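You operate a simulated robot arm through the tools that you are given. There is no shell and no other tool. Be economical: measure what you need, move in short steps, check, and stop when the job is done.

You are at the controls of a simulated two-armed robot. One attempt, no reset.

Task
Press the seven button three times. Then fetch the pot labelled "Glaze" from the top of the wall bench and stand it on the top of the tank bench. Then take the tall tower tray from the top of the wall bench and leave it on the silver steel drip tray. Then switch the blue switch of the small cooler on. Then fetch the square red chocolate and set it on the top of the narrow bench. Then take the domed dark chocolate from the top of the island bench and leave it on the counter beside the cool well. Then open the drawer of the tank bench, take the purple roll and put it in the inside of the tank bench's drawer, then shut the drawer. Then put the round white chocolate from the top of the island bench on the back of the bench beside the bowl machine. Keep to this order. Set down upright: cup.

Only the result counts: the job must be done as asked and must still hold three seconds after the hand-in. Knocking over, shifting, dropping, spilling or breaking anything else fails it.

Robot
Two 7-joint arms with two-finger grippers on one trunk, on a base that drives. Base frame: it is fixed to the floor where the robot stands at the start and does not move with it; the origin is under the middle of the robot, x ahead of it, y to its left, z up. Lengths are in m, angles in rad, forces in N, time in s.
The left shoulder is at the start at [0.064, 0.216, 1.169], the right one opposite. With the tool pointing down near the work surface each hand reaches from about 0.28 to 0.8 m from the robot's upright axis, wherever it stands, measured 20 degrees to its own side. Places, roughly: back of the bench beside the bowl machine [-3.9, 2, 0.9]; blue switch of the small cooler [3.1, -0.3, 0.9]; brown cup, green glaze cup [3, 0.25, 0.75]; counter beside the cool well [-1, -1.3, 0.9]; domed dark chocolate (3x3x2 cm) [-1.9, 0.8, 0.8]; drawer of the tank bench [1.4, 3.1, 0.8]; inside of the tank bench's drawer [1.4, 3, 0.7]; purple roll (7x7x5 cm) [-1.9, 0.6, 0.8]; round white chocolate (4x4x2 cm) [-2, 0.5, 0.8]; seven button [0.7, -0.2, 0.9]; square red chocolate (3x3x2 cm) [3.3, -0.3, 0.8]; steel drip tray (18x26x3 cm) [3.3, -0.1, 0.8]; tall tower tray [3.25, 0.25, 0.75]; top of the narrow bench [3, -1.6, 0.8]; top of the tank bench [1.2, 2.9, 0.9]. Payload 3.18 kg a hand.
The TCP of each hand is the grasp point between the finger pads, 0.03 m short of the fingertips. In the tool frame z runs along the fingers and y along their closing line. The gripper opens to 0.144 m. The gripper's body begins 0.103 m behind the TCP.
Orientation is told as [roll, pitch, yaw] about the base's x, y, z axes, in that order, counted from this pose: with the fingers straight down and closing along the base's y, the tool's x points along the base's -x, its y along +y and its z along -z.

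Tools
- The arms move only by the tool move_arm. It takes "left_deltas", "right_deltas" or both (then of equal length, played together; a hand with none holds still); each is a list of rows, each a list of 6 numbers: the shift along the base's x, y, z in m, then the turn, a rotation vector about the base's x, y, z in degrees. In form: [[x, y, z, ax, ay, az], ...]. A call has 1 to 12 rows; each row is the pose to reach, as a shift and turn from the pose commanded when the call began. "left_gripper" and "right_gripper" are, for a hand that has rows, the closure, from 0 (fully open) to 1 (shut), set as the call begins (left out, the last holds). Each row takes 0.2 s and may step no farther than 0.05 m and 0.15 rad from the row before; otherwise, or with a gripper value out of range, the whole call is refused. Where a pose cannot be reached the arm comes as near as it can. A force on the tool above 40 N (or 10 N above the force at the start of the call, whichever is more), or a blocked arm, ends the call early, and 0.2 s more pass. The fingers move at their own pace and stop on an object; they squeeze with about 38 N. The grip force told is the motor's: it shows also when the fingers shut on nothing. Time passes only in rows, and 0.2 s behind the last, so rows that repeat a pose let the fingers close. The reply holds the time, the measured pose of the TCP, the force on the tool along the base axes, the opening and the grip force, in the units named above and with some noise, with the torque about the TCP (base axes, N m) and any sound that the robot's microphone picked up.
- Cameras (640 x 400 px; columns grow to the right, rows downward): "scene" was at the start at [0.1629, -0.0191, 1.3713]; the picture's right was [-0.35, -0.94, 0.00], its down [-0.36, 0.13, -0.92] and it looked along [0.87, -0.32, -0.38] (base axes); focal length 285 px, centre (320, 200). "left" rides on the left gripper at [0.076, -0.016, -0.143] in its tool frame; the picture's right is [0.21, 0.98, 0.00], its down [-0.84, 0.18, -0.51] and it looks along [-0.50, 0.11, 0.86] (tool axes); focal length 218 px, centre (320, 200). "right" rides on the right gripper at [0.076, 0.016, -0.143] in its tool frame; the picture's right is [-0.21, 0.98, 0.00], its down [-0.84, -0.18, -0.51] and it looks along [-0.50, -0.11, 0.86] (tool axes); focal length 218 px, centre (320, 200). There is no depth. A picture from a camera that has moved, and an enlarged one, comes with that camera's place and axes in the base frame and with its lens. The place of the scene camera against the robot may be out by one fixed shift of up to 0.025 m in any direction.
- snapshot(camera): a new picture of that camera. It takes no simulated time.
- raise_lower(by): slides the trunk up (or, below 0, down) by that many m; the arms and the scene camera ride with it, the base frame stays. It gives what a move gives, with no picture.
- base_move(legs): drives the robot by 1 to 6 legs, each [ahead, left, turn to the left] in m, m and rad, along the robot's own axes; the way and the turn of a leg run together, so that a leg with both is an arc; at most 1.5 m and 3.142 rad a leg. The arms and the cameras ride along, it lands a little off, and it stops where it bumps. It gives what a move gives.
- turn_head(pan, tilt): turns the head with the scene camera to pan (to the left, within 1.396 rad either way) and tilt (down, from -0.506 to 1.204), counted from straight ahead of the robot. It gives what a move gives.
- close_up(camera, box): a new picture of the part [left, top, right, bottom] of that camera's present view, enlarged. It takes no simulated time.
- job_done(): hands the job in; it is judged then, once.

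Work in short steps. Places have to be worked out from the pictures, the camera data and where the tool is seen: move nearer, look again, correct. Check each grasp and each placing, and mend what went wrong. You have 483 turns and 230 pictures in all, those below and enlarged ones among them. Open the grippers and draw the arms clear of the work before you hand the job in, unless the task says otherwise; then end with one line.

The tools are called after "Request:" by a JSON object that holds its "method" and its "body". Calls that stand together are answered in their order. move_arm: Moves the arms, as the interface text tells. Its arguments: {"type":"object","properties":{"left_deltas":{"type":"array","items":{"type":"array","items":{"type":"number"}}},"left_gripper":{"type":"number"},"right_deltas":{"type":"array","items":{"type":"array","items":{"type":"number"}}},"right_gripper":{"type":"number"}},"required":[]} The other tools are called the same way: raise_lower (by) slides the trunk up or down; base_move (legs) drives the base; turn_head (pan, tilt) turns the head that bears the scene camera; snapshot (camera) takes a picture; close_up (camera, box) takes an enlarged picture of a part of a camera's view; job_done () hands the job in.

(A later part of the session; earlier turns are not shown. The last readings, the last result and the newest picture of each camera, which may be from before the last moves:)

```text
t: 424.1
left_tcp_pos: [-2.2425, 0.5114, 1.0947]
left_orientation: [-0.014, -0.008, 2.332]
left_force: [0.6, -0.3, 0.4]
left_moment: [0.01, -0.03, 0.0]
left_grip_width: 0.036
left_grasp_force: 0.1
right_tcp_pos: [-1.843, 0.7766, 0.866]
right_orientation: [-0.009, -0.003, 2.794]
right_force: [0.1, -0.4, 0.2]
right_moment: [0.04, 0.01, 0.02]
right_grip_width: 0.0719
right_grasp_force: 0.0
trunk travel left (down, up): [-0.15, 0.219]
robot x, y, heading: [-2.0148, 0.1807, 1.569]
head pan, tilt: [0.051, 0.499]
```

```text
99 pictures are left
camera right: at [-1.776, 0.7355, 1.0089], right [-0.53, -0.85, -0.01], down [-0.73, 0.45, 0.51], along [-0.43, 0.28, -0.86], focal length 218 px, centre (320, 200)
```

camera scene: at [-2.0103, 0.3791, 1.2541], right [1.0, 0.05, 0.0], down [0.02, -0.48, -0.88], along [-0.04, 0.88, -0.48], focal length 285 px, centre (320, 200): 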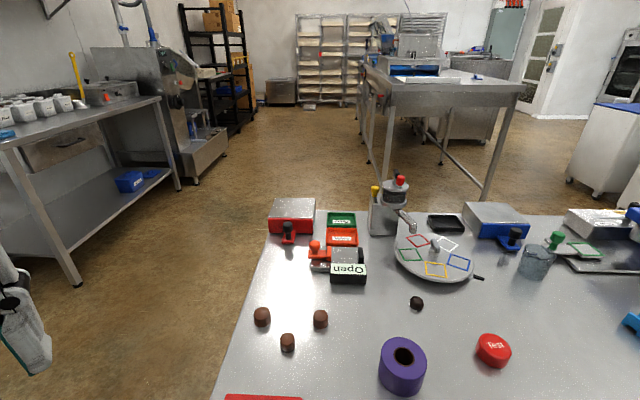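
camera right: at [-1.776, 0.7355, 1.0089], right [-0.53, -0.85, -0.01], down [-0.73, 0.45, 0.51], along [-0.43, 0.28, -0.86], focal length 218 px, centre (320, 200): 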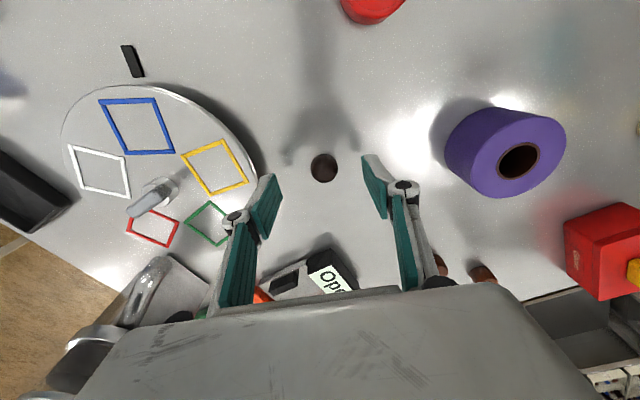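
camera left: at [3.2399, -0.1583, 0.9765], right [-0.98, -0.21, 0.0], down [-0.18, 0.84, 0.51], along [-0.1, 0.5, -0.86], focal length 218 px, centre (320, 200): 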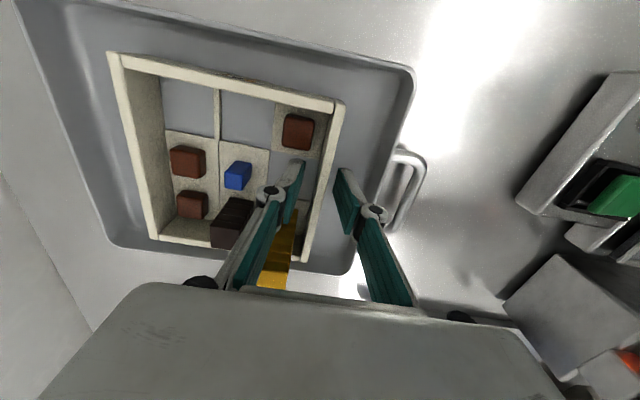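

Centred. The turntable's edge is close to one finger, so I narrow the opening to ~5 cm, then descend.

Request:
{"method": "move_arm", "body": {"right_deltas": [[-0.001, 0.001, 0, 0, 0, 0], [-0.001, 0.001, -0.012, 0, 0, 0], [-0.001, 0.001, -0.022, 0, 0, 0], [-0.001, 0.001, -0.028, 0, 0, 0], [-0.001, 0.001, -0.032, 0, 0, 0]], "right_gripper": 0.66}}

Request:
{"method": "snapshot", "body": {"camera": "right"}}

```text
t: 425.3
left_tcp_pos: [-2.243, 0.5127, 1.0951]
left_orientation: [-0.013, -0.008, 2.333]
left_force: [-0.6, 0.8, -1.0]
left_moment: [-0.04, -0.02, -0.01]
left_grip_width: 0.0361
left_grasp_force: 0.1
right_tcp_pos: [-1.8424, 0.778, 0.835]
right_orientation: [-0.008, -0.004, 2.794]
right_force: [-0.4, -0.8, -0.3]
right_moment: [-0.02, 0.02, -0.02]
right_grip_width: 0.049
right_grasp_force: 0.1
trunk travel left (down, up): [-0.15, 0.219]
robot x, y, heading: [-2.0208, 0.1808, 1.568]
head pan, tilt: [0.051, 0.499]
```

```text
98 pictures are left
camera right: at [-1.7769, 0.737, 0.977], right [-0.53, -0.85, -0.01], down [-0.73, 0.45, 0.51], along [-0.43, 0.27, -0.86], focal length 218 px, centre (320, 200)
```

right: 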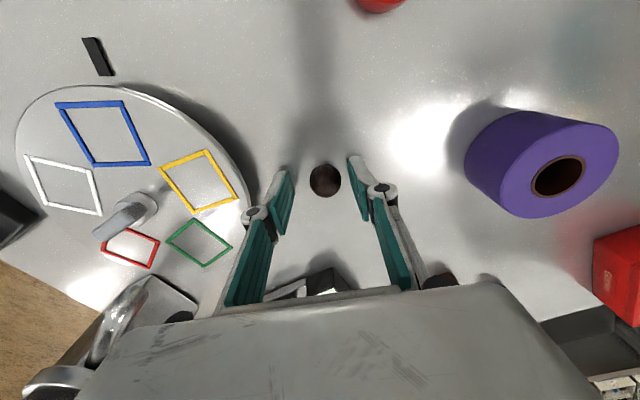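

Well centred. I step down to feel the table, then close.

Request:
{"method": "move_arm", "body": {"right_deltas": [[0, 0, -0.002, 0, 0, 0], [0, 0, -0.004, 0, 0, 0], [0, 0, -0.006, 0, 0, 0]]}}

```text
t: 426.1
left_tcp_pos: [-2.2428, 0.5109, 1.0953]
left_orientation: [-0.014, -0.009, 2.334]
left_force: [-0.5, 0.3, 0.8]
left_moment: [-0.01, -0.01, 0.02]
left_grip_width: 0.036
left_grasp_force: 0.0
right_tcp_pos: [-1.8429, 0.778, 0.8296]
right_orientation: [-0.009, -0.006, 2.794]
right_force: [2.7, 0.3, 7.3]
right_moment: [-0.25, -0.03, 0.07]
right_grip_width: 0.049
right_grasp_force: 0.0
trunk travel left (down, up): [-0.15, 0.219]
robot x, y, heading: [-2.0166, 0.1815, 1.569]
head pan, tilt: [0.051, 0.499]
```

Tips touch the table at TCP 0.830. I rise 1.5 mm and close, then lift a little.

Request:
{"method": "move_arm", "body": {"right_deltas": [[0, 0, 0.0015, 0, 0, 0]]}}

Request:
{"method": "move_arm", "body": {"right_deltas": [[0, 0, 0, 0, 0, 0], [0, 0, 0, 0, 0, 0], [0, 0, 0, 0, 0, 0], [0, 0, 0.02, 0, 0, 0], [0, 0, 0.05, 0, 0, 0]], "right_gripper": 1}}

Request:
{"method": "snapshot", "body": {"camera": "right"}}

```text
t: 426.5
left_tcp_pos: [-2.2439, 0.5121, 1.094]
left_orientation: [-0.015, -0.008, 2.333]
left_force: [0.6, -1.5, 0.2]
left_moment: [0.0, 0.01, 0.0]
left_grip_width: 0.036
left_grasp_force: 0.1
right_tcp_pos: [-1.8432, 0.7795, 0.8294]
right_orientation: [-0.005, -0.004, 2.793]
right_force: [0.2, 0.8, 3.7]
right_moment: [-0.1, 0.01, -0.01]
right_grip_width: 0.0492
right_grasp_force: 0.1
trunk travel left (down, up): [-0.15, 0.219]
robot x, y, heading: [-2.023, 0.1824, 1.567]
head pan, tilt: [0.051, 0.499]
```

```text
t: 427.7
left_tcp_pos: [-2.2433, 0.511, 1.0941]
left_orientation: [-0.014, -0.009, 2.333]
left_force: [-0.4, -1.1, -0.6]
left_moment: [0.07, 0.0, 0.0]
left_grip_width: 0.036
left_grasp_force: 0.1
right_tcp_pos: [-1.8444, 0.7781, 0.881]
right_orientation: [-0.008, -0.003, 2.794]
right_force: [-0.9, -0.5, -0.2]
right_moment: [0.02, -0.02, 0.0]
right_grip_width: 0.0247
right_grasp_force: 37.7
trunk travel left (down, up): [-0.15, 0.219]
robot x, y, heading: [-2.021, 0.1812, 1.57]
head pan, tilt: [0.051, 0.499]
```

```text
97 pictures are left
camera right: at [-1.7768, 0.7369, 1.0236], right [-0.53, -0.85, -0.01], down [-0.73, 0.45, 0.51], along [-0.43, 0.28, -0.86], focal length 218 px, centre (320, 200)
```

right: 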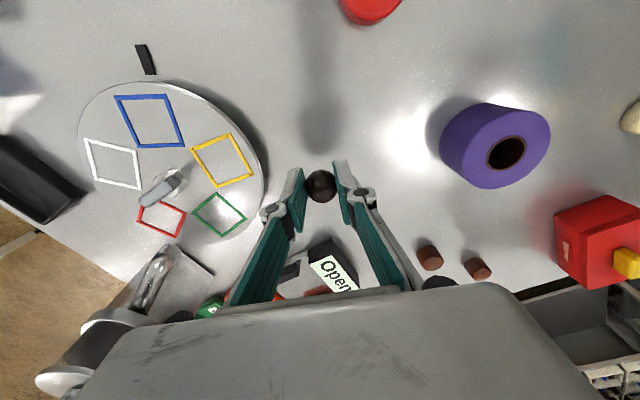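

Held. I raise and retract the hand, then back away from the table and turn to the south counter.

Request:
{"method": "move_arm", "body": {"right_deltas": [[0, 0, 0.04, 0, 0, 0], [0.01, -0.01, 0.08, 0, 0, 0], [0.03, -0.03, 0.12, 0, 0, 0], [0.05, -0.06, 0.15, 0, 0, -4], [0.07, -0.09, 0.18, 0, 0, -8], [0.09, -0.12, 0.2, 0, 0, -12], [0.11, -0.16, 0.21, 0, 0, -16], [0.13, -0.2, 0.22, 0, 0, -20], [0.15, -0.24, 0.22, 0, 0, -24]]}}

Request:
{"method": "base_move", "body": {"legs": [[-0.45, 0, 0], [0, 0, 3.14]]}}

Request:
{"method": "turn_head", "body": {"pan": 0.6, "tilt": 0.4}}

Request:
{"method": "snapshot", "body": {"camera": "scene"}}

```text
t: 429.7
left_tcp_pos: [-2.2422, 0.5112, 1.0959]
left_orientation: [-0.013, -0.007, 2.333]
left_force: [0.3, -0.3, 0.6]
left_moment: [0.02, -0.02, 0.0]
left_grip_width: 0.0362
left_grasp_force: 0.0
right_tcp_pos: [-1.6935, 0.5368, 1.0996]
right_orientation: [-0.007, -0.005, 2.374]
right_force: [0.4, -0.5, 0.6]
right_moment: [0.0, 0.02, 0.01]
right_grip_width: 0.0245
right_grasp_force: 37.7
trunk travel left (down, up): [-0.15, 0.219]
robot x, y, heading: [-2.0207, 0.1846, 1.567]
head pan, tilt: [0.051, 0.499]
```

```text
t: 439.8
left_tcp_pos: [-1.7985, -0.6052, 1.0951]
left_orientation: [-0.014, -0.005, -0.812]
left_force: [-0.1, 0.9, 0.4]
left_moment: [-0.01, 0.03, 0.0]
left_grip_width: 0.0361
left_grasp_force: 0.0
right_tcp_pos: [-2.349, -0.6287, 1.1013]
right_orientation: [-0.005, -0.003, -0.77]
right_force: [0.5, 0.1, 0.2]
right_moment: [-0.03, 0.01, -0.04]
right_grip_width: 0.0238
right_grasp_force: 38.2
trunk travel left (down, up): [-0.15, 0.219]
robot x, y, heading: [-2.0225, -0.2734, -1.574]
head pan, tilt: [0.051, 0.499]
```

```text
t: 440.8
left_tcp_pos: [-1.7989, -0.6048, 1.0943]
left_orientation: [-0.014, -0.007, -0.811]
left_force: [0.1, 1.0, -0.4]
left_moment: [-0.03, -0.01, -0.04]
left_grip_width: 0.036
left_grasp_force: 0.0
right_tcp_pos: [-2.35, -0.6288, 1.0999]
right_orientation: [-0.006, -0.003, -0.772]
right_force: [0.1, 0.0, 1.1]
right_moment: [0.01, 0.0, 0.03]
right_grip_width: 0.0236
right_grasp_force: 38.0
trunk travel left (down, up): [-0.15, 0.219]
robot x, y, heading: [-2.0173, -0.2719, -1.576]
head pan, tilt: [0.6, 0.4]
```

```text
96 pictures are left
camera scene: at [-1.9561, -0.4796, 1.2632], right [-0.83, -0.56, 0.0], down [-0.22, 0.32, -0.92], along [0.51, -0.76, -0.39], focal length 285 px, centre (320, 200)
```

scene: 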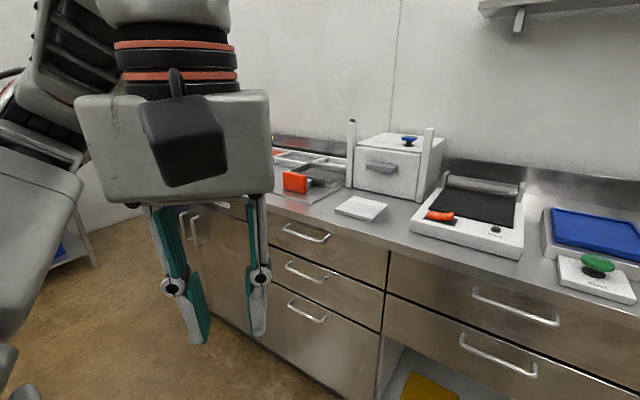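

I strafe east to stand before the cool well and look at the counter.

Request:
{"method": "base_move", "body": {"legs": [[0, 1.2, 0]]}}

Request:
{"method": "turn_head", "body": {"pan": -0.1, "tilt": 0.5}}

Request:
{"method": "snapshot", "body": {"camera": "scene"}}

```text
t: 451.5
left_tcp_pos: [-0.5993, -0.6061, 1.0945]
left_orientation: [-0.013, -0.007, -0.806]
left_force: [-0.5, 0.3, 0.2]
left_moment: [0.0, 0.0, 0.05]
left_grip_width: 0.0357
left_grasp_force: 0.0
right_tcp_pos: [-1.1499, -0.6344, 1.1006]
right_orientation: [-0.005, -0.005, -0.763]
right_force: [0.7, 0.5, 0.1]
right_moment: [0.03, -0.01, 0.02]
right_grip_width: 0.0237
right_grasp_force: 38.4
trunk travel left (down, up): [-0.15, 0.219]
robot x, y, heading: [-0.8219, -0.2743, -1.57]
head pan, tilt: [0.6, 0.4]
```

```text
t: 452.6
left_tcp_pos: [-0.6011, -0.6065, 1.0957]
left_orientation: [-0.014, -0.006, -0.805]
left_force: [-0.9, -0.2, -0.7]
left_moment: [0.01, -0.02, 0.0]
left_grip_width: 0.0357
left_grasp_force: 0.2
right_tcp_pos: [-1.1496, -0.6346, 1.1008]
right_orientation: [-0.006, -0.003, -0.765]
right_force: [1.7, 0.5, 0.3]
right_moment: [-0.01, 0.02, 0.03]
right_grip_width: 0.0231
right_grasp_force: 38.2
trunk travel left (down, up): [-0.15, 0.219]
robot x, y, heading: [-0.8269, -0.2768, -1.569]
head pan, tilt: [-0.099, 0.499]
```

```text
95 pictures are left
camera scene: at [-0.8192, -0.497, 1.2541], right [-1.0, 0.1, 0.0], down [0.05, 0.48, -0.88], along [-0.09, -0.87, -0.48], focal length 285 px, centre (320, 200)
```

scene: 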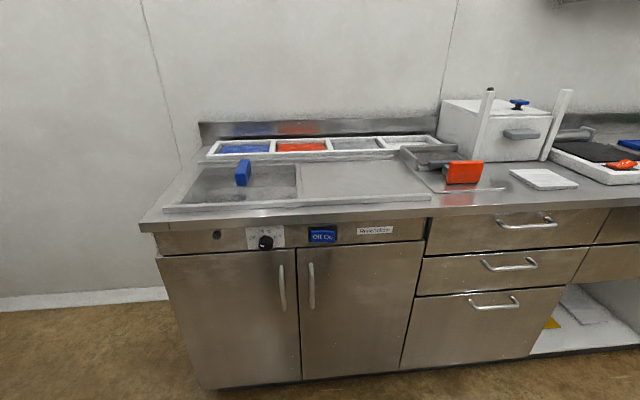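

I enlarge the well and the flat surface beside it.

Request:
{"method": "close_up", "body": {"camera": "scene", "box": [150, 110, 530, 260]}}

```text
1.68 times, centred on (340, 185) of scene
camera zoom: at [-0.8192, -0.497, 1.2541], right [-1.0, 0.1, 0.0], down [0.05, 0.48, -0.88], along [-0.09, -0.87, -0.48], focal length 480 px, centre (286, 225)
```

zoom: 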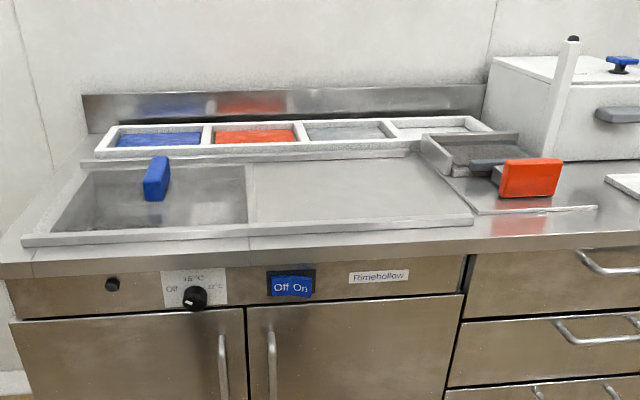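

The flat section at right of the well, centre about (-1.02, -1.22), is the spot. I drive forward 0.44 m.

Request:
{"method": "base_move", "body": {"legs": [[0.44, 0, 0]]}}

Request:
{"method": "snapshot", "body": {"camera": "right"}}

Request:
{"method": "snapshot", "body": {"camera": "scene"}}

```text
t: 455.2
left_tcp_pos: [-0.6002, -1.0469, 1.0953]
left_orientation: [-0.014, -0.009, -0.805]
left_force: [0.2, 0.3, -0.8]
left_moment: [0.02, 0.0, -0.03]
left_grip_width: 0.0362
left_grasp_force: 0.0
right_tcp_pos: [-1.1495, -1.0766, 1.0992]
right_orientation: [-0.005, -0.004, -0.764]
right_force: [0.0, -0.2, 0.3]
right_moment: [0.06, 0.03, -0.03]
right_grip_width: 0.0233
right_grasp_force: 37.8
trunk travel left (down, up): [-0.15, 0.219]
robot x, y, heading: [-0.8258, -0.7171, -1.572]
head pan, tilt: [-0.099, 0.499]
```

```text
93 pictures are left
camera right: at [-1.1927, -1.0086, 1.2431], right [0.83, 0.56, 0.0], down [0.48, -0.71, 0.51], along [0.28, -0.43, -0.86], focal length 218 px, centre (320, 200)
```

right: 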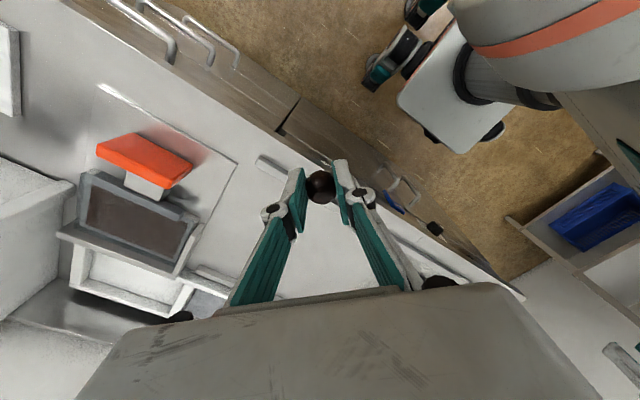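

```text
92 pictures are left
camera scene: at [-0.8189, -0.9379, 1.2541], right [-1.0, 0.1, 0.0], down [0.05, 0.48, -0.88], along [-0.09, -0.87, -0.48], focal length 285 px, centre (320, 200)
```

scene: 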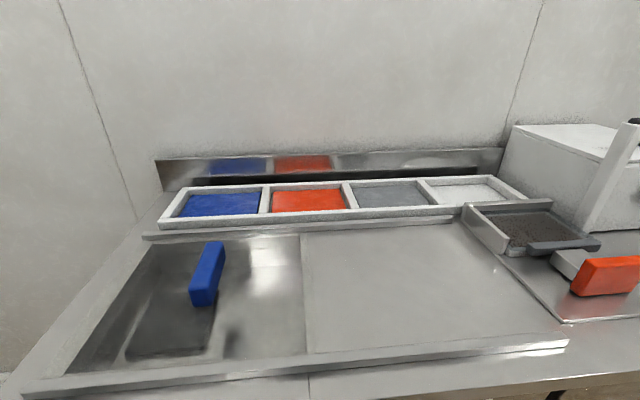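

Target (-0.985, -1.25). I move the hand over it and lower partway.

Request:
{"method": "move_arm", "body": {"right_deltas": [[0.03, -0.03, 0, 0, 0, 4], [0.06, -0.06, 0, 0, 0, 8], [0.09, -0.09, 0, 0, 0, 12], [0.12, -0.12, -0.01, 0, 0, 16], [0.145, -0.15, -0.02, 0, 0, 20], [0.165, -0.173, -0.05, 0, 0, 20], [0.165, -0.173, -0.09, 0, 0, 20], [0.165, -0.173, -0.12, 0, 0, 20]]}}

Request:
{"method": "snapshot", "body": {"camera": "right"}}

Request:
{"method": "snapshot", "body": {"camera": "scene"}}

```text
t: 457.1
left_tcp_pos: [-0.5997, -1.0475, 1.0944]
left_orientation: [-0.012, -0.005, -0.806]
left_force: [-0.6, -1.2, -0.2]
left_moment: [0.06, 0.0, -0.02]
left_grip_width: 0.0361
left_grasp_force: 0.1
right_tcp_pos: [-0.9842, -1.2492, 0.9796]
right_orientation: [-0.004, -0.005, -0.417]
right_force: [-0.4, -1.4, -0.1]
right_moment: [0.05, 0.0, 0.02]
right_grip_width: 0.0232
right_grasp_force: 37.8
trunk travel left (down, up): [-0.15, 0.219]
robot x, y, heading: [-0.8238, -0.7161, -1.569]
head pan, tilt: [-0.099, 0.499]
```

```text
91 pictures are left
camera right: at [-1.048, -1.2011, 1.1221], right [0.59, 0.81, 0.0], down [0.7, -0.5, 0.51], along [0.41, -0.3, -0.86], focal length 218 px, centre (320, 200)
```

right: 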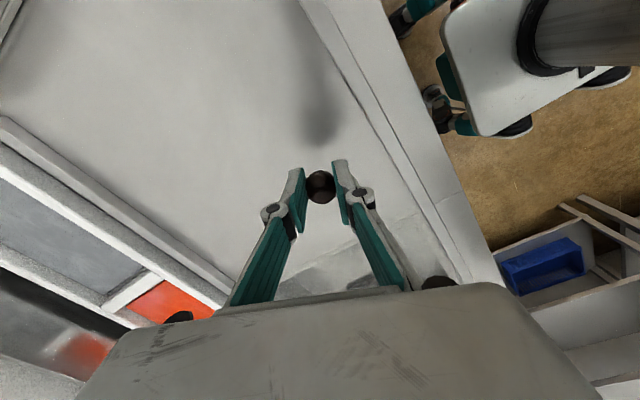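

```text
90 pictures are left
camera scene: at [-0.8191, -0.9384, 1.2539], right [-1.0, 0.1, 0.0], down [0.05, 0.48, -0.88], along [-0.09, -0.87, -0.48], focal length 285 px, centre (320, 200)
```

scene: 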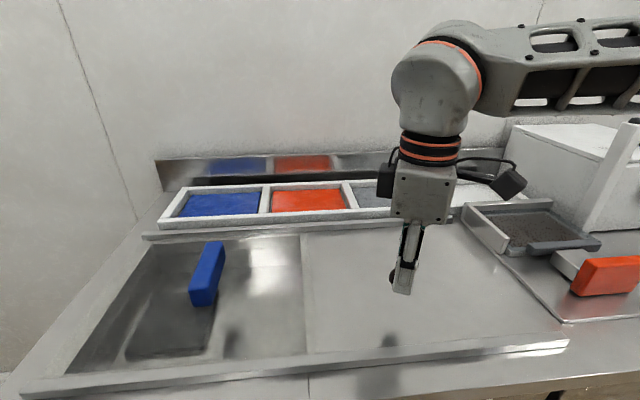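

Over the flat area. I lower in steps until contact.

Request:
{"method": "move_arm", "body": {"right_deltas": [[0, 0, -0.015, 0, 0, 0], [0, 0, -0.028, 0, 0, 0], [0, 0, -0.036, 0, 0, 0], [0, 0, -0.042, 0, 0, 0], [0, 0, -0.048, 0, 0, 0], [0, 0, -0.053, 0, 0, 0], [0, 0, -0.058, 0, 0, 0], [0, 0, -0.062, 0, 0, 0], [0, 0, -0.066, 0, 0, 0], [0, 0, -0.07, 0, 0, 0]]}}

Request:
{"method": "snapshot", "body": {"camera": "right"}}

```text
t: 459.2
left_tcp_pos: [-0.5998, -1.0477, 1.0946]
left_orientation: [-0.013, -0.006, -0.806]
left_force: [0.4, -0.9, 0.2]
left_moment: [0.0, 0.02, 0.04]
left_grip_width: 0.0359
left_grasp_force: 0.1
right_tcp_pos: [-0.9841, -1.2481, 0.9105]
right_orientation: [-0.003, -0.004, -0.414]
right_force: [0.0, -0.7, -0.3]
right_moment: [-0.03, -0.02, 0.02]
right_grip_width: 0.0229
right_grasp_force: 38.0
trunk travel left (down, up): [-0.15, 0.219]
robot x, y, heading: [-0.8247, -0.7175, -1.565]
head pan, tilt: [-0.099, 0.499]
```

```text
89 pictures are left
camera right: at [-1.0477, -1.2002, 1.0527], right [0.59, 0.81, 0.0], down [0.7, -0.5, 0.51], along [0.41, -0.3, -0.86], focal length 218 px, centre (320, 200)
```

right: 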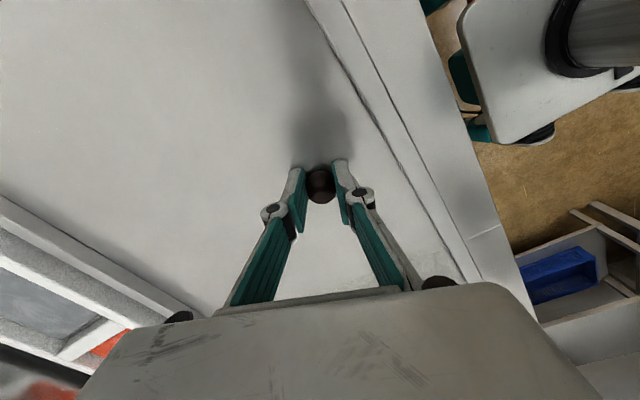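

Still not touching. I continue down.

Request:
{"method": "move_arm", "body": {"right_deltas": [[0, 0, -0.004, 0, 0, 0], [0, 0, -0.008, 0, 0, 0], [0, 0, -0.012, 0, 0, 0], [0, 0, -0.016, 0, 0, 0], [0, 0, -0.02, 0, 0, 0], [0, 0, -0.024, 0, 0, 0], [0, 0, -0.028, 0, 0, 0], [0, 0, -0.032, 0, 0, 0]]}}

```text
t: 460.0
left_tcp_pos: [-0.5991, -1.0453, 1.0963]
left_orientation: [-0.014, -0.01, -0.807]
left_force: [0.6, -0.8, 0.0]
left_moment: [0.0, 0.01, -0.02]
left_grip_width: 0.0361
left_grasp_force: 0.1
right_tcp_pos: [-0.9829, -1.2474, 0.9096]
right_orientation: [-0.013, -0.01, -0.419]
right_force: [-6.3, 9.1, 27.8]
right_moment: [0.88, 0.21, 0.05]
right_grip_width: 0.0231
right_grasp_force: 37.8
trunk travel left (down, up): [-0.15, 0.219]
robot x, y, heading: [-0.8228, -0.7135, -1.572]
head pan, tilt: [-0.099, 0.499]
stopped in row 3 (right hand): the force on the tool passed its limit at 44 N (the readings are from after the stop); the commanded pose is now the measured one
```

Contact at z≈0.909. I ease up 1 mm and open a little.

Request:
{"method": "move_arm", "body": {"right_deltas": [[0, 0, 0.001, 0, 0, 0]]}}

Request:
{"method": "move_arm", "body": {"right_deltas": [[0, 0, 0, 0, 0, 0], [0, 0, 0, 0, 0, 0]], "right_gripper": 0.68}}

Request:
{"method": "snapshot", "body": {"camera": "right"}}

```text
t: 460.4
left_tcp_pos: [-0.6013, -1.0448, 1.0957]
left_orientation: [-0.016, -0.009, -0.808]
left_force: [-0.1, 0.0, -0.2]
left_moment: [0.04, -0.03, -0.01]
left_grip_width: 0.0359
left_grasp_force: 0.1
right_tcp_pos: [-0.985, -1.2477, 0.9099]
right_orientation: [-0.014, -0.013, -0.419]
right_force: [-9.1, 6.7, 35.3]
right_moment: [0.8, 0.36, 0.09]
right_grip_width: 0.023
right_grasp_force: 38.6
trunk travel left (down, up): [-0.15, 0.219]
robot x, y, heading: [-0.8268, -0.721, -1.57]
head pan, tilt: [-0.099, 0.499]
```

```text
t: 461.0
left_tcp_pos: [-0.6009, -1.0463, 1.0944]
left_orientation: [-0.014, -0.009, -0.807]
left_force: [0.2, -0.9, 0.1]
left_moment: [0.02, -0.01, -0.03]
left_grip_width: 0.036
left_grasp_force: 0.1
right_tcp_pos: [-0.9837, -1.2487, 0.9074]
right_orientation: [-0.015, -0.012, -0.418]
right_force: [-6.8, 0.2, 30.6]
right_moment: [-0.05, 0.48, -0.02]
right_grip_width: 0.0526
right_grasp_force: 10.7
trunk travel left (down, up): [-0.15, 0.219]
robot x, y, heading: [-0.8236, -0.7167, -1.572]
head pan, tilt: [-0.099, 0.499]
```

```text
88 pictures are left
camera right: at [-1.0475, -1.1995, 1.0484], right [0.59, 0.81, -0.01], down [0.7, -0.5, 0.52], along [0.42, -0.31, -0.85], focal length 218 px, centre (320, 200)
```

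right: 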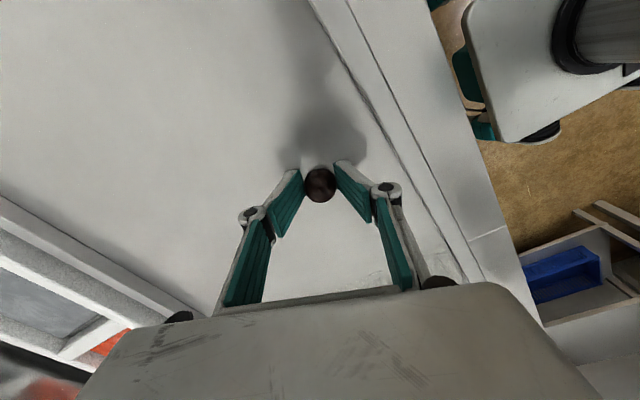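

The chocolate is resting free; the fingertips press the surface. I lift straight up.

Request:
{"method": "move_arm", "body": {"right_deltas": [[0, 0, 0.006, 0, 0, 0], [0, 0, 0.02, 0, 0, 0], [0, 0, 0.05, 0, 0, 0], [0, 0, 0.09, 0, 0, 0], [0, 0, 0.13, 0, 0, 0]]}}

Request:
{"method": "snapshot", "body": {"camera": "right"}}

Request:
{"method": "close_up", "body": {"camera": "scene", "box": [300, 200, 560, 360]}}

```text
t: 462.2
left_tcp_pos: [-0.6007, -1.0473, 1.095]
left_orientation: [-0.012, -0.009, -0.806]
left_force: [-0.2, -0.2, 0.3]
left_moment: [0.0, 0.01, 0.0]
left_grip_width: 0.0362
left_grasp_force: 0.1
right_tcp_pos: [-0.9844, -1.2506, 1.0355]
right_orientation: [-0.011, -0.008, -0.418]
right_force: [-0.2, 0.2, 0.1]
right_moment: [0.01, -0.02, 0.0]
right_grip_width: 0.0463
right_grasp_force: 0.1
trunk travel left (down, up): [-0.15, 0.219]
robot x, y, heading: [-0.8217, -0.7183, -1.572]
head pan, tilt: [-0.099, 0.499]
```

```text
87 pictures are left
camera right: at [-1.0477, -1.201, 1.1771], right [0.59, 0.81, -0.01], down [0.7, -0.5, 0.52], along [0.41, -0.31, -0.86], focal length 218 px, centre (320, 200)
```

right: 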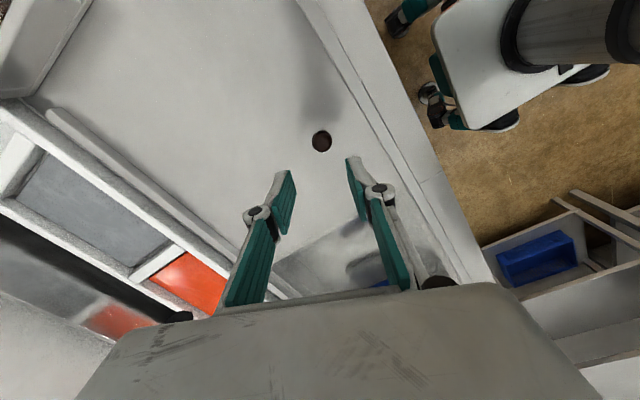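

```text
2.46 times, centred on (430, 280) of scene
camera zoom: at [-0.8193, -0.9379, 1.254], right [-1.0, 0.1, 0.0], down [0.05, 0.48, -0.88], along [-0.09, -0.87, -0.48], focal length 702 px, centre (49, 3)
```

zoom: 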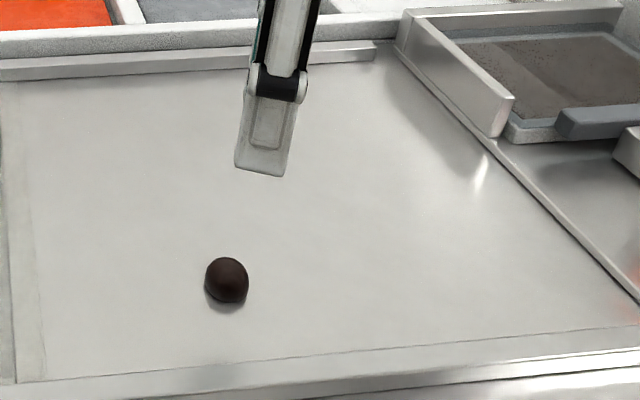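

The dome rests on the flat counter section. Next, the tank bench drawer: I retract the hand, then travel back up the aisle in reverse, and strafe east to the tank bench.

Request:
{"method": "move_arm", "body": {"right_deltas": [[-0.02, 0.03, 0.02, 0, 0, -4], [-0.04, 0.06, 0.04, 0, 0, -8], [-0.06, 0.1, 0.06, 0, 0, -12], [-0.09, 0.13, 0.06, 0, 0, -16], [-0.12, 0.16, 0.06, 0, 0, -20], [-0.15, 0.18, 0.06, 0, 0, -24]]}}

Request:
{"method": "base_move", "body": {"legs": [[-0.5, 0, 0], [0, 0.48, 0], [-1.2, 0, 0], [-1.2, 0, 0]]}}

```text
t: 463.6
left_tcp_pos: [-0.6006, -1.0473, 1.0954]
left_orientation: [-0.014, -0.006, -0.806]
left_force: [-0.4, 0.2, 0.7]
left_moment: [-0.01, -0.02, 0.0]
left_grip_width: 0.0359
left_grasp_force: 0.1
right_tcp_pos: [-1.1347, -1.0679, 1.0979]
right_orientation: [-0.01, -0.01, -0.837]
right_force: [-0.4, -0.6, 0.1]
right_moment: [0.0, -0.04, -0.02]
right_grip_width: 0.0463
right_grasp_force: 0.1
trunk travel left (down, up): [-0.15, 0.219]
robot x, y, heading: [-0.8265, -0.7165, -1.571]
head pan, tilt: [-0.099, 0.499]
```

```text
t: 482.3
left_tcp_pos: [-0.1129, 1.8657, 1.0945]
left_orientation: [-0.013, -0.007, -0.813]
left_force: [-0.3, -0.2, 0.2]
left_moment: [-0.03, 0.01, 0.02]
left_grip_width: 0.0362
left_grasp_force: 0.0
right_tcp_pos: [-0.6471, 1.8471, 1.0958]
right_orientation: [-0.011, -0.009, -0.843]
right_force: [-0.1, -0.7, -0.9]
right_moment: [-0.03, -0.01, 0.02]
right_grip_width: 0.0461
right_grasp_force: 0.0
trunk travel left (down, up): [-0.15, 0.219]
robot x, y, heading: [-0.3366, 2.2017, -1.577]
head pan, tilt: [-0.099, 0.499]
```

Passing fine. I continue back to y≈3.84 and strafe east toward the drawer.

Request:
{"method": "base_move", "body": {"legs": [[-0.85, 0, 0.005], [-0.8, 0, 0], [0, 1.4, 0]]}}

Request:
{"method": "turn_head", "body": {"pan": 0, "tilt": 0.6}}

Request:
{"method": "snapshot", "body": {"camera": "scene"}}

```text
t: 502.9
left_tcp_pos: [1.3047, 3.5088, 1.0948]
left_orientation: [-0.013, -0.008, -0.814]
left_force: [-0.2, 0.1, 0.0]
left_moment: [0.01, 0.01, 0.04]
left_grip_width: 0.0359
left_grasp_force: 0.0
right_tcp_pos: [0.7716, 3.4879, 1.0952]
right_orientation: [-0.011, -0.008, -0.841]
right_force: [-0.1, 0.4, -0.1]
right_moment: [-0.04, 0.01, -0.01]
right_grip_width: 0.0458
right_grasp_force: 0.1
trunk travel left (down, up): [-0.15, 0.219]
robot x, y, heading: [1.082, 3.8427, -1.575]
head pan, tilt: [-0.099, 0.499]
```

```text
t: 503.5
left_tcp_pos: [1.3049, 3.5089, 1.0943]
left_orientation: [-0.013, -0.007, -0.814]
left_force: [-0.1, 0.4, 0.3]
left_moment: [0.01, -0.01, -0.03]
left_grip_width: 0.0359
left_grasp_force: 0.0
right_tcp_pos: [0.7698, 3.4896, 1.0972]
right_orientation: [-0.011, -0.009, -0.842]
right_force: [0.1, 1.2, -0.6]
right_moment: [0.0, 0.0, -0.01]
right_grip_width: 0.0462
right_grasp_force: 0.1
trunk travel left (down, up): [-0.15, 0.219]
robot x, y, heading: [1.0848, 3.8391, -1.58]
head pan, tilt: [0.0, 0.6]
```

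```text
85 pictures are left
camera scene: at [1.0957, 3.6216, 1.2451], right [-1.0, 0.01, 0.0], down [0.0, 0.56, -0.83], along [-0.01, -0.83, -0.56], focal length 285 px, centre (320, 200)
```

scene: 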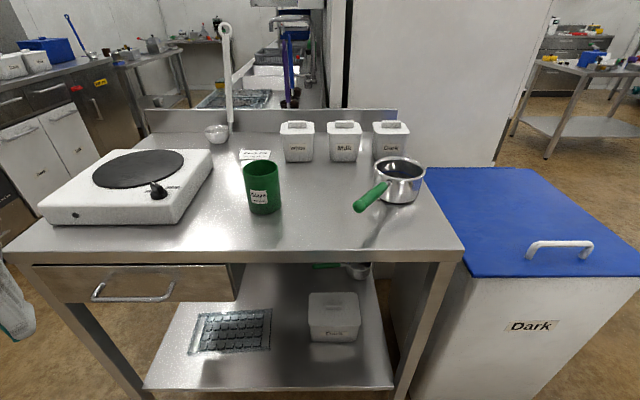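

The Glaze pot stands. The drawer handle is at about (1.44, 3.28, 0.80). I shift left 0.1 m and turn the left hand so its fingers close along y, then view the handle.

Request:
{"method": "base_move", "body": {"legs": [[0.0, 0.1, 0.008]]}}

Request:
{"method": "move_arm", "body": {"left_deltas": [[0.0, 0, 0, 0.5, 0.4, 8], [0.0, 0, 0, 0.5, 0.4, 16], [0.0, 0, 0, 0.5, 0.4, 24], [0.01, 0, 0, 0.5, 0.4, 32], [0.02, 0, 0, 0.5, 0.4, 40], [0.03, 0, 0, 0.5, 0.4, 46.5]], "left_gripper": 0.55}}

Request:
{"method": "snapshot", "body": {"camera": "left"}}

Request:
{"method": "close_up", "body": {"camera": "scene", "box": [0, 240, 260, 400]}}

```text
t: 505.1
left_tcp_pos: [1.4084, 3.5094, 1.0944]
left_orientation: [-0.012, -0.007, -0.807]
left_force: [-0.6, -0.4, 0.5]
left_moment: [-0.01, 0.01, -0.01]
left_grip_width: 0.0359
left_grasp_force: 0.1
right_tcp_pos: [0.8748, 3.4863, 1.0966]
right_orientation: [-0.011, -0.009, -0.837]
right_force: [-0.4, 0.0, -0.1]
right_moment: [-0.03, 0.0, -0.03]
right_grip_width: 0.0461
right_grasp_force: 0.1
trunk travel left (down, up): [-0.15, 0.219]
robot x, y, heading: [1.1864, 3.835, -1.568]
head pan, tilt: [0.0, 0.6]
```

```text
t: 506.5
left_tcp_pos: [1.439, 3.511, 1.0944]
left_orientation: [-0.007, 0.003, 0.007]
left_force: [0.1, 0.3, 0.0]
left_moment: [0.04, 0.01, 0.02]
left_grip_width: 0.0647
left_grasp_force: 0.0
right_tcp_pos: [0.8757, 3.4873, 1.0983]
right_orientation: [-0.01, -0.008, -0.836]
right_force: [0.5, -0.4, -0.5]
right_moment: [-0.05, 0.03, 0.0]
right_grip_width: 0.0461
right_grasp_force: 0.2
trunk travel left (down, up): [-0.15, 0.219]
robot x, y, heading: [1.1851, 3.8426, -1.57]
head pan, tilt: [0.0, 0.6]
```

```text
84 pictures are left
camera left: at [1.3634, 3.4949, 1.2381], right [-0.22, 0.98, -0.01], down [0.84, 0.19, 0.5], along [0.49, 0.1, -0.86], focal length 218 px, centre (320, 200)
```

left: 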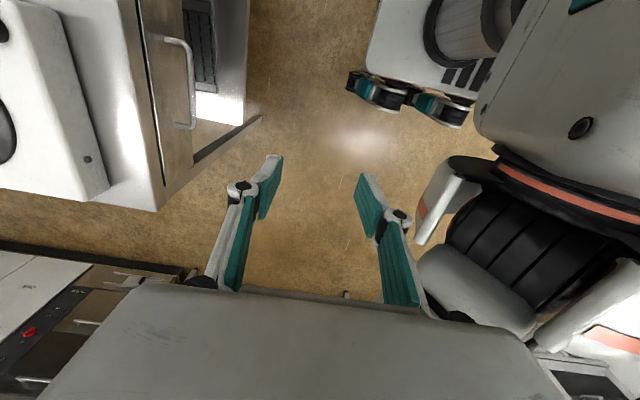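

```text
2.46 times, centred on (130, 320) of scene
camera zoom: at [1.1989, 3.6214, 1.2451], right [-1.0, 0.0, 0.0], down [0.0, 0.56, -0.83], along [0.0, -0.83, -0.56], focal length 702 px, centre (788, -95)
```

zoom: 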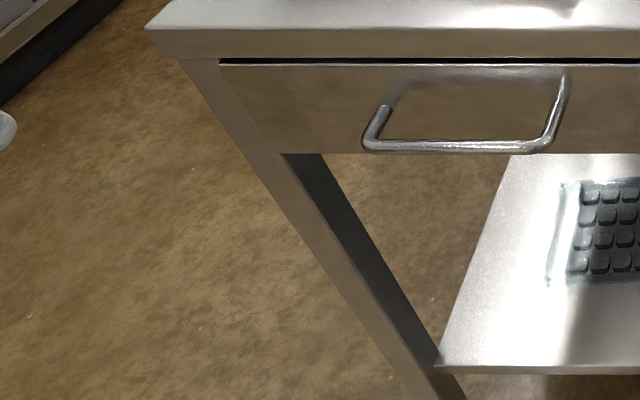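

I lower the hand in front of the drawer to see the handle from nearer for parallax.

Request:
{"method": "move_arm", "body": {"left_deltas": [[0, -0.03, -0.03, 0, 0, 0], [0, -0.06, -0.06, 0, 0, 0], [0, -0.08, -0.1, 0, 0, 0], [0, -0.1, -0.14, 0, 0, 0], [0, -0.1, -0.17, 0, 0, 0], [0, -0.1, -0.17, 0, 0, 0]]}}

Request:
{"method": "snapshot", "body": {"camera": "left"}}

```text
t: 507.9
left_tcp_pos: [1.4395, 3.4107, 0.9244]
left_orientation: [-0.009, 0.002, 0.005]
left_force: [-0.1, 0.4, -0.5]
left_moment: [-0.01, 0.02, -0.03]
left_grip_width: 0.0649
left_grasp_force: 0.0
right_tcp_pos: [0.8744, 3.4875, 1.0968]
right_orientation: [-0.009, -0.01, -0.835]
right_force: [-0.3, 0.1, 0.1]
right_moment: [0.02, -0.02, -0.01]
right_grip_width: 0.0459
right_grasp_force: 0.1
trunk travel left (down, up): [-0.15, 0.219]
robot x, y, heading: [1.1852, 3.8393, -1.57]
head pan, tilt: [0.0, 0.6]
```

```text
82 pictures are left
camera left: at [1.3628, 3.3954, 1.0677], right [-0.21, 0.98, -0.01], down [0.84, 0.19, 0.5], along [0.49, 0.1, -0.86], focal length 218 px, centre (320, 200)
```

left: 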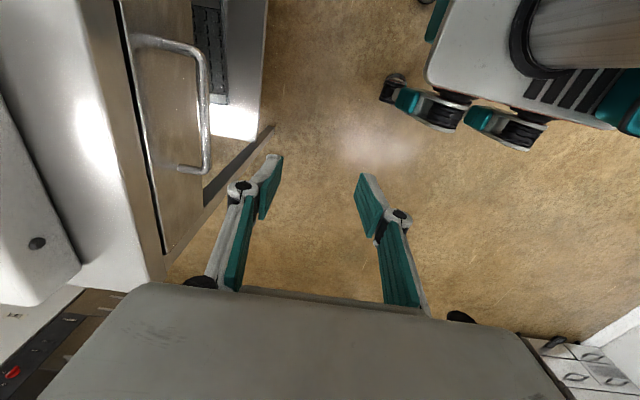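

Bar estimated at x 1.377–1.519, y≈3.25, z≈0.763. I tilt the tool 35° so it reaches in under the bench lip, and bring it in front of the bar.

Request:
{"method": "move_arm", "body": {"left_deltas": [[0.0, 0, 0, -8, 0, 0], [0.004, 0, 0, -16, 0, 0], [0.008, -0.01, 0, -24, 0, 0], [0.008, -0.03, -0.02, -32, 0, 0], [0.008, -0.05, -0.04, -35, 0, 0], [0.008, -0.05, -0.04, -35, 0, 0]], "left_gripper": 0.72}}

Request:
{"method": "snapshot", "body": {"camera": "left"}}

Request:
{"method": "snapshot", "body": {"camera": "scene"}}

```text
t: 509.3
left_tcp_pos: [1.4401, 3.3055, 0.8931]
left_orientation: [-0.621, 0.004, 0.003]
left_force: [-0.3, 0.0, 0.2]
left_moment: [0.0, 0.0, 0.03]
left_grip_width: 0.0404
left_grasp_force: 0.0
left hand out of reach, approached as far as the arm can: row 2, 3, 4, 5, 6
right_tcp_pos: [0.875, 3.4873, 1.0955]
right_orientation: [-0.01, -0.01, -0.835]
right_force: [-0.7, -0.4, 0.6]
right_moment: [0.0, 0.0, -0.02]
right_grip_width: 0.0459
right_grasp_force: 0.1
trunk travel left (down, up): [-0.15, 0.219]
robot x, y, heading: [1.1855, 3.8382, -1.571]
head pan, tilt: [0.0, 0.6]
```

```text
81 pictures are left
camera left: at [1.3648, 3.3751, 1.0196], right [-0.21, 0.8, -0.57], down [0.84, 0.44, 0.31], along [0.49, -0.41, -0.77], focal length 218 px, centre (320, 200)
```

left: 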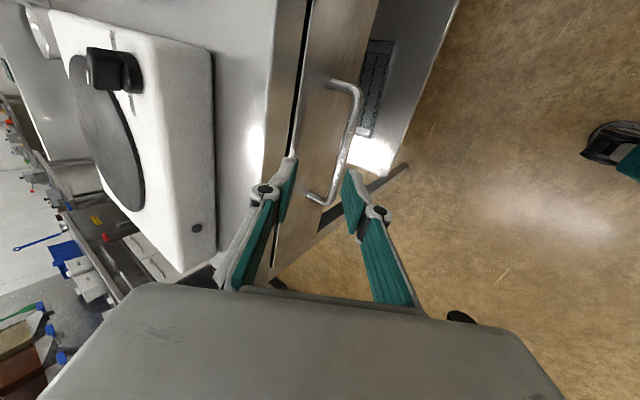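

```text
80 pictures are left
camera scene: at [1.1983, 3.6216, 1.2452], right [-1.0, 0.0, 0.0], down [0.0, 0.56, -0.83], along [0.0, -0.83, -0.56], focal length 285 px, centre (320, 200)
```

scene: 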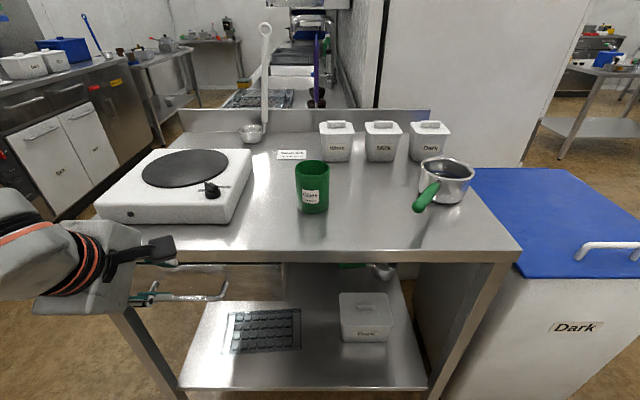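

The tool is tilted and the bar runs between the fingertips' lines. I advance gradually toward it.

Request:
{"method": "move_arm", "body": {"left_deltas": [[0.002, -0.005, -0.025, 0, 0, 0], [0.004, -0.012, -0.05, 0, 0, 0], [0.006, -0.018, -0.075, 0, 0, 0], [0.006, -0.018, -0.075, 0, 0, 0]]}}

Request:
{"method": "snapshot", "body": {"camera": "left"}}

```text
t: 510.3
left_tcp_pos: [1.4462, 3.2873, 0.8183]
left_orientation: [-0.621, 0.005, 0.004]
left_force: [-0.1, -0.8, -1.0]
left_moment: [-0.02, -0.02, 0.0]
left_grip_width: 0.0403
left_grasp_force: 0.0
right_tcp_pos: [0.8746, 3.4867, 1.0962]
right_orientation: [-0.011, -0.01, -0.836]
right_force: [-0.3, 0.0, -0.5]
right_moment: [-0.01, -0.02, -0.01]
right_grip_width: 0.046
right_grasp_force: 0.1
trunk travel left (down, up): [-0.15, 0.219]
robot x, y, heading: [1.1831, 3.8398, -1.567]
head pan, tilt: [0.0, 0.6]
```

```text
79 pictures are left
camera left: at [1.3707, 3.3573, 0.9445], right [-0.21, 0.8, -0.57], down [0.84, 0.44, 0.3], along [0.49, -0.41, -0.77], focal length 218 px, centre (320, 200)
```

left: 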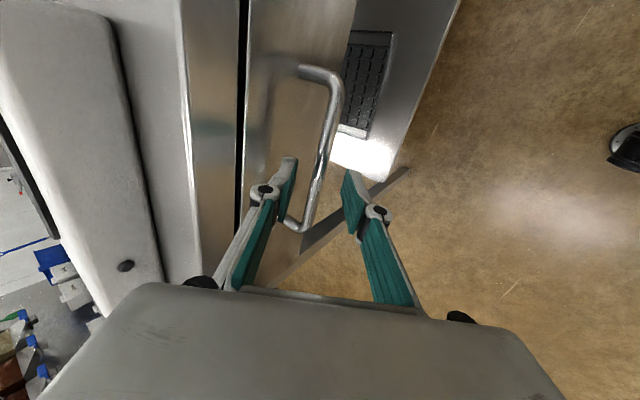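

The bar solves to y 3.267, z 0.795, x 1.375–1.50, right between the fingertips. I advance 18 mm along the tool axis and close.

Request:
{"method": "move_arm", "body": {"left_deltas": [[-0.003, -0.005, -0.007, 0, 0, 0], [-0.006, -0.01, -0.0145, 0, 0, 0]]}}

Request:
{"method": "move_arm", "body": {"left_deltas": [[0, 0, 0, 0, 0, 0], [0, 0, 0, 0, 0, 0], [0, 0, 0, 0, 0, 0]], "left_gripper": 1}}

Request:
{"method": "snapshot", "body": {"camera": "left"}}

```text
t: 510.9
left_tcp_pos: [1.442, 3.2785, 0.8039]
left_orientation: [-0.618, 0.005, 0.002]
left_force: [-0.4, 0.0, 0.1]
left_moment: [-0.01, -0.02, 0.01]
left_grip_width: 0.0404
left_grasp_force: 0.1
right_tcp_pos: [0.8754, 3.4863, 1.0957]
right_orientation: [-0.011, -0.008, -0.836]
right_force: [0.9, 0.6, -0.5]
right_moment: [0.0, -0.02, 0.04]
right_grip_width: 0.0459
right_grasp_force: 0.0
trunk travel left (down, up): [-0.15, 0.219]
robot x, y, heading: [1.1836, 3.8412, -1.568]
head pan, tilt: [0.0, 0.6]
```

```text
t: 511.7
left_tcp_pos: [1.4419, 3.2776, 0.8042]
left_orientation: [-0.622, 0.005, 0.002]
left_force: [2.4, -1.1, 6.0]
left_moment: [-0.11, -0.3, -0.59]
left_grip_width: 0.0111
left_grasp_force: 41.3
right_tcp_pos: [0.8746, 3.4876, 1.0971]
right_orientation: [-0.012, -0.011, -0.836]
right_force: [0.5, 0.5, -0.2]
right_moment: [-0.01, -0.01, -0.01]
right_grip_width: 0.046
right_grasp_force: 0.0
trunk travel left (down, up): [-0.15, 0.219]
robot x, y, heading: [1.1847, 3.8417, -1.569]
head pan, tilt: [0.0, 0.6]
```

```text
78 pictures are left
camera left: at [1.3644, 3.3475, 0.931], right [-0.21, 0.79, -0.57], down [0.84, 0.44, 0.3], along [0.49, -0.41, -0.76], focal length 218 px, centre (320, 200)
```

left: 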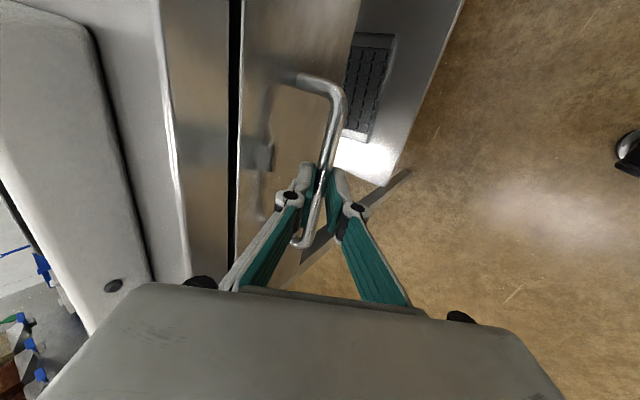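

Bar gripped. I pull the drawer open by driving back 0.22 m.

Request:
{"method": "base_move", "body": {"legs": [[-0.22, 0, 0]]}}

Request:
{"method": "snapshot", "body": {"camera": "scene"}}

```text
t: 513.4
left_tcp_pos: [1.4411, 3.4949, 0.804]
left_orientation: [-0.622, 0.005, 0.002]
left_force: [11.2, -0.2, 10.8]
left_moment: [-0.2, -0.93, -0.04]
left_grip_width: 0.011
left_grasp_force: 41.7
right_tcp_pos: [0.8742, 3.705, 1.0957]
right_orientation: [-0.012, -0.01, -0.839]
right_force: [0.3, 0.0, 0.3]
right_moment: [-0.04, -0.01, 0.02]
right_grip_width: 0.0463
right_grasp_force: 0.0
trunk travel left (down, up): [-0.15, 0.219]
robot x, y, heading: [1.1834, 4.0553, -1.574]
head pan, tilt: [0.0, 0.6]
```

```text
77 pictures are left
camera scene: at [1.1987, 3.8398, 1.2453], right [-1.0, 0.0, 0.0], down [0.0, 0.56, -0.83], along [0.0, -0.83, -0.56], focal length 285 px, centre (320, 200)
```

scene: 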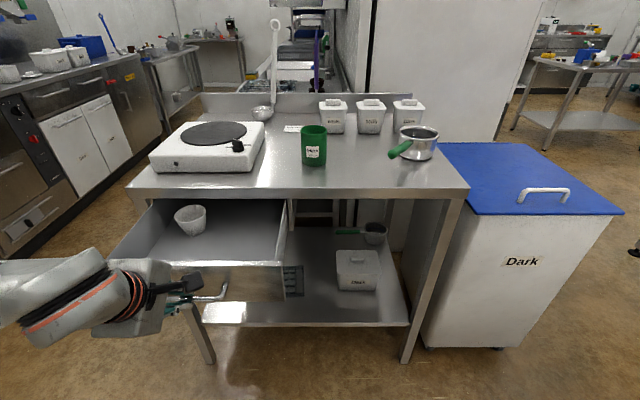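

The drawer is open ~22 cm, a small white cup inside at its left. I release the handle and withdraw the hand along its axis.

Request:
{"method": "move_arm", "body": {"left_deltas": [[0, 0, 0, 0, 0, 0], [0, 0, 0, 0, 0, 0]], "left_gripper": 0.72}}

Request:
{"method": "move_arm", "body": {"left_deltas": [[0, 0.012, 0.016, 0, 0, 0], [0, 0.025, 0.035, 0, 0, 0], [0, 0.04, 0.06, 0, 0, 0], [0, 0.06, 0.09, 0, 0, 0], [0, 0.07, 0.13, 0, 0, 0], [0, 0.07, 0.17, 0, 0, 0], [0, 0.07, 0.21, 8, 0, 0], [0, 0.07, 0.25, 16, 0, 0], [0, 0.07, 0.28, 24, 0, 0], [0, 0.06, 0.29, 32, 0, 0], [0, 0.05, 0.29, 35, 0, 0]]}}

Request:
{"method": "snapshot", "body": {"camera": "scene"}}

```text
t: 514.0
left_tcp_pos: [1.439, 3.4933, 0.8033]
left_orientation: [-0.62, 0.004, 0.001]
left_force: [-0.6, -0.2, -0.6]
left_moment: [0.02, 0.01, 0.03]
left_grip_width: 0.0402
left_grasp_force: 0.1
right_tcp_pos: [0.8746, 3.7048, 1.096]
right_orientation: [-0.011, -0.008, -0.837]
right_force: [-0.3, -1.1, -0.2]
right_moment: [0.04, 0.02, 0.02]
right_grip_width: 0.0461
right_grasp_force: 0.1
trunk travel left (down, up): [-0.15, 0.219]
robot x, y, heading: [1.1825, 4.0584, -1.57]
head pan, tilt: [0.0, 0.6]
```

```text
t: 516.4
left_tcp_pos: [1.4409, 3.5437, 1.0945]
left_orientation: [-0.007, 0.002, 0.004]
left_force: [-0.3, 0.1, 0.3]
left_moment: [-0.04, 0.02, 0.0]
left_grip_width: 0.0403
left_grasp_force: 0.2
left hand out of reach, approached as far as the arm can: row 3, 4, 5, 6
right_tcp_pos: [0.8747, 3.704, 1.0962]
right_orientation: [-0.012, -0.009, -0.84]
right_force: [-0.7, -0.2, 0.7]
right_moment: [0.01, -0.02, -0.02]
right_grip_width: 0.046
right_grasp_force: 0.0
trunk travel left (down, up): [-0.15, 0.219]
robot x, y, heading: [1.1856, 4.061, -1.569]
head pan, tilt: [0.0, 0.6]
```

```text
76 pictures are left
camera scene: at [1.1982, 3.8385, 1.2449], right [-1.0, 0.0, 0.0], down [0.0, 0.57, -0.82], along [0.0, -0.82, -0.57], focal length 285 px, centre (320, 200)
```

scene: 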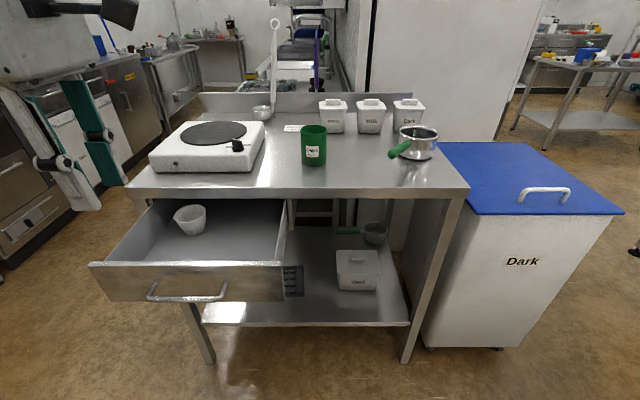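

Drawer stays open. I tuck the left hand and travel back to the island table for the roll.

Request:
{"method": "move_arm", "body": {"left_deltas": [[0, 0.03, 0, 0, 0, -8], [0, 0.06, 0, 0, 0, -16], [-0.01, 0.09, 0, 0, 0, -24], [-0.02, 0.12, 0, 0, 0, -32], [-0.03, 0.15, 0, 0, 0, -40], [-0.035, 0.17, 0, 0, 0, -46]]}}

Request:
{"method": "base_move", "body": {"legs": [[0, -0.5, 0], [0.22, -1.02, 0], [1.2, 0, 0], [1.2, 0, 0], [1.3, 0, 0]]}}

```text
t: 517.8
left_tcp_pos: [1.4051, 3.7142, 1.0937]
left_orientation: [-0.008, 0.002, -0.801]
left_force: [-0.8, -0.3, -0.8]
left_moment: [-0.01, -0.01, 0.0]
left_grip_width: 0.0402
left_grasp_force: 0.1
right_tcp_pos: [0.8744, 3.7034, 1.0964]
right_orientation: [-0.01, -0.012, -0.839]
right_force: [0.3, 0.5, 0.5]
right_moment: [-0.02, 0.0, 0.02]
right_grip_width: 0.046
right_grasp_force: 0.1
trunk travel left (down, up): [-0.15, 0.219]
robot x, y, heading: [1.182, 4.0578, -1.57]
head pan, tilt: [0.0, 0.6]
```

```text
t: 549.0
left_tcp_pos: [-0.0853, -0.2084, 1.0943]
left_orientation: [-0.01, 0.002, -0.791]
left_force: [1.2, 0.2, 0.3]
left_moment: [-0.01, -0.02, 0.01]
left_grip_width: 0.0401
left_grasp_force: 0.1
right_tcp_pos: [-0.6161, -0.2226, 1.0963]
right_orientation: [-0.01, -0.008, -0.832]
right_force: [-0.2, 0.2, 0.1]
right_moment: [0.0, -0.03, 0.03]
right_grip_width: 0.0461
right_grasp_force: 0.1
trunk travel left (down, up): [-0.15, 0.219]
robot x, y, heading: [-0.3083, 0.136, -1.57]
head pan, tilt: [0.0, 0.6]
```

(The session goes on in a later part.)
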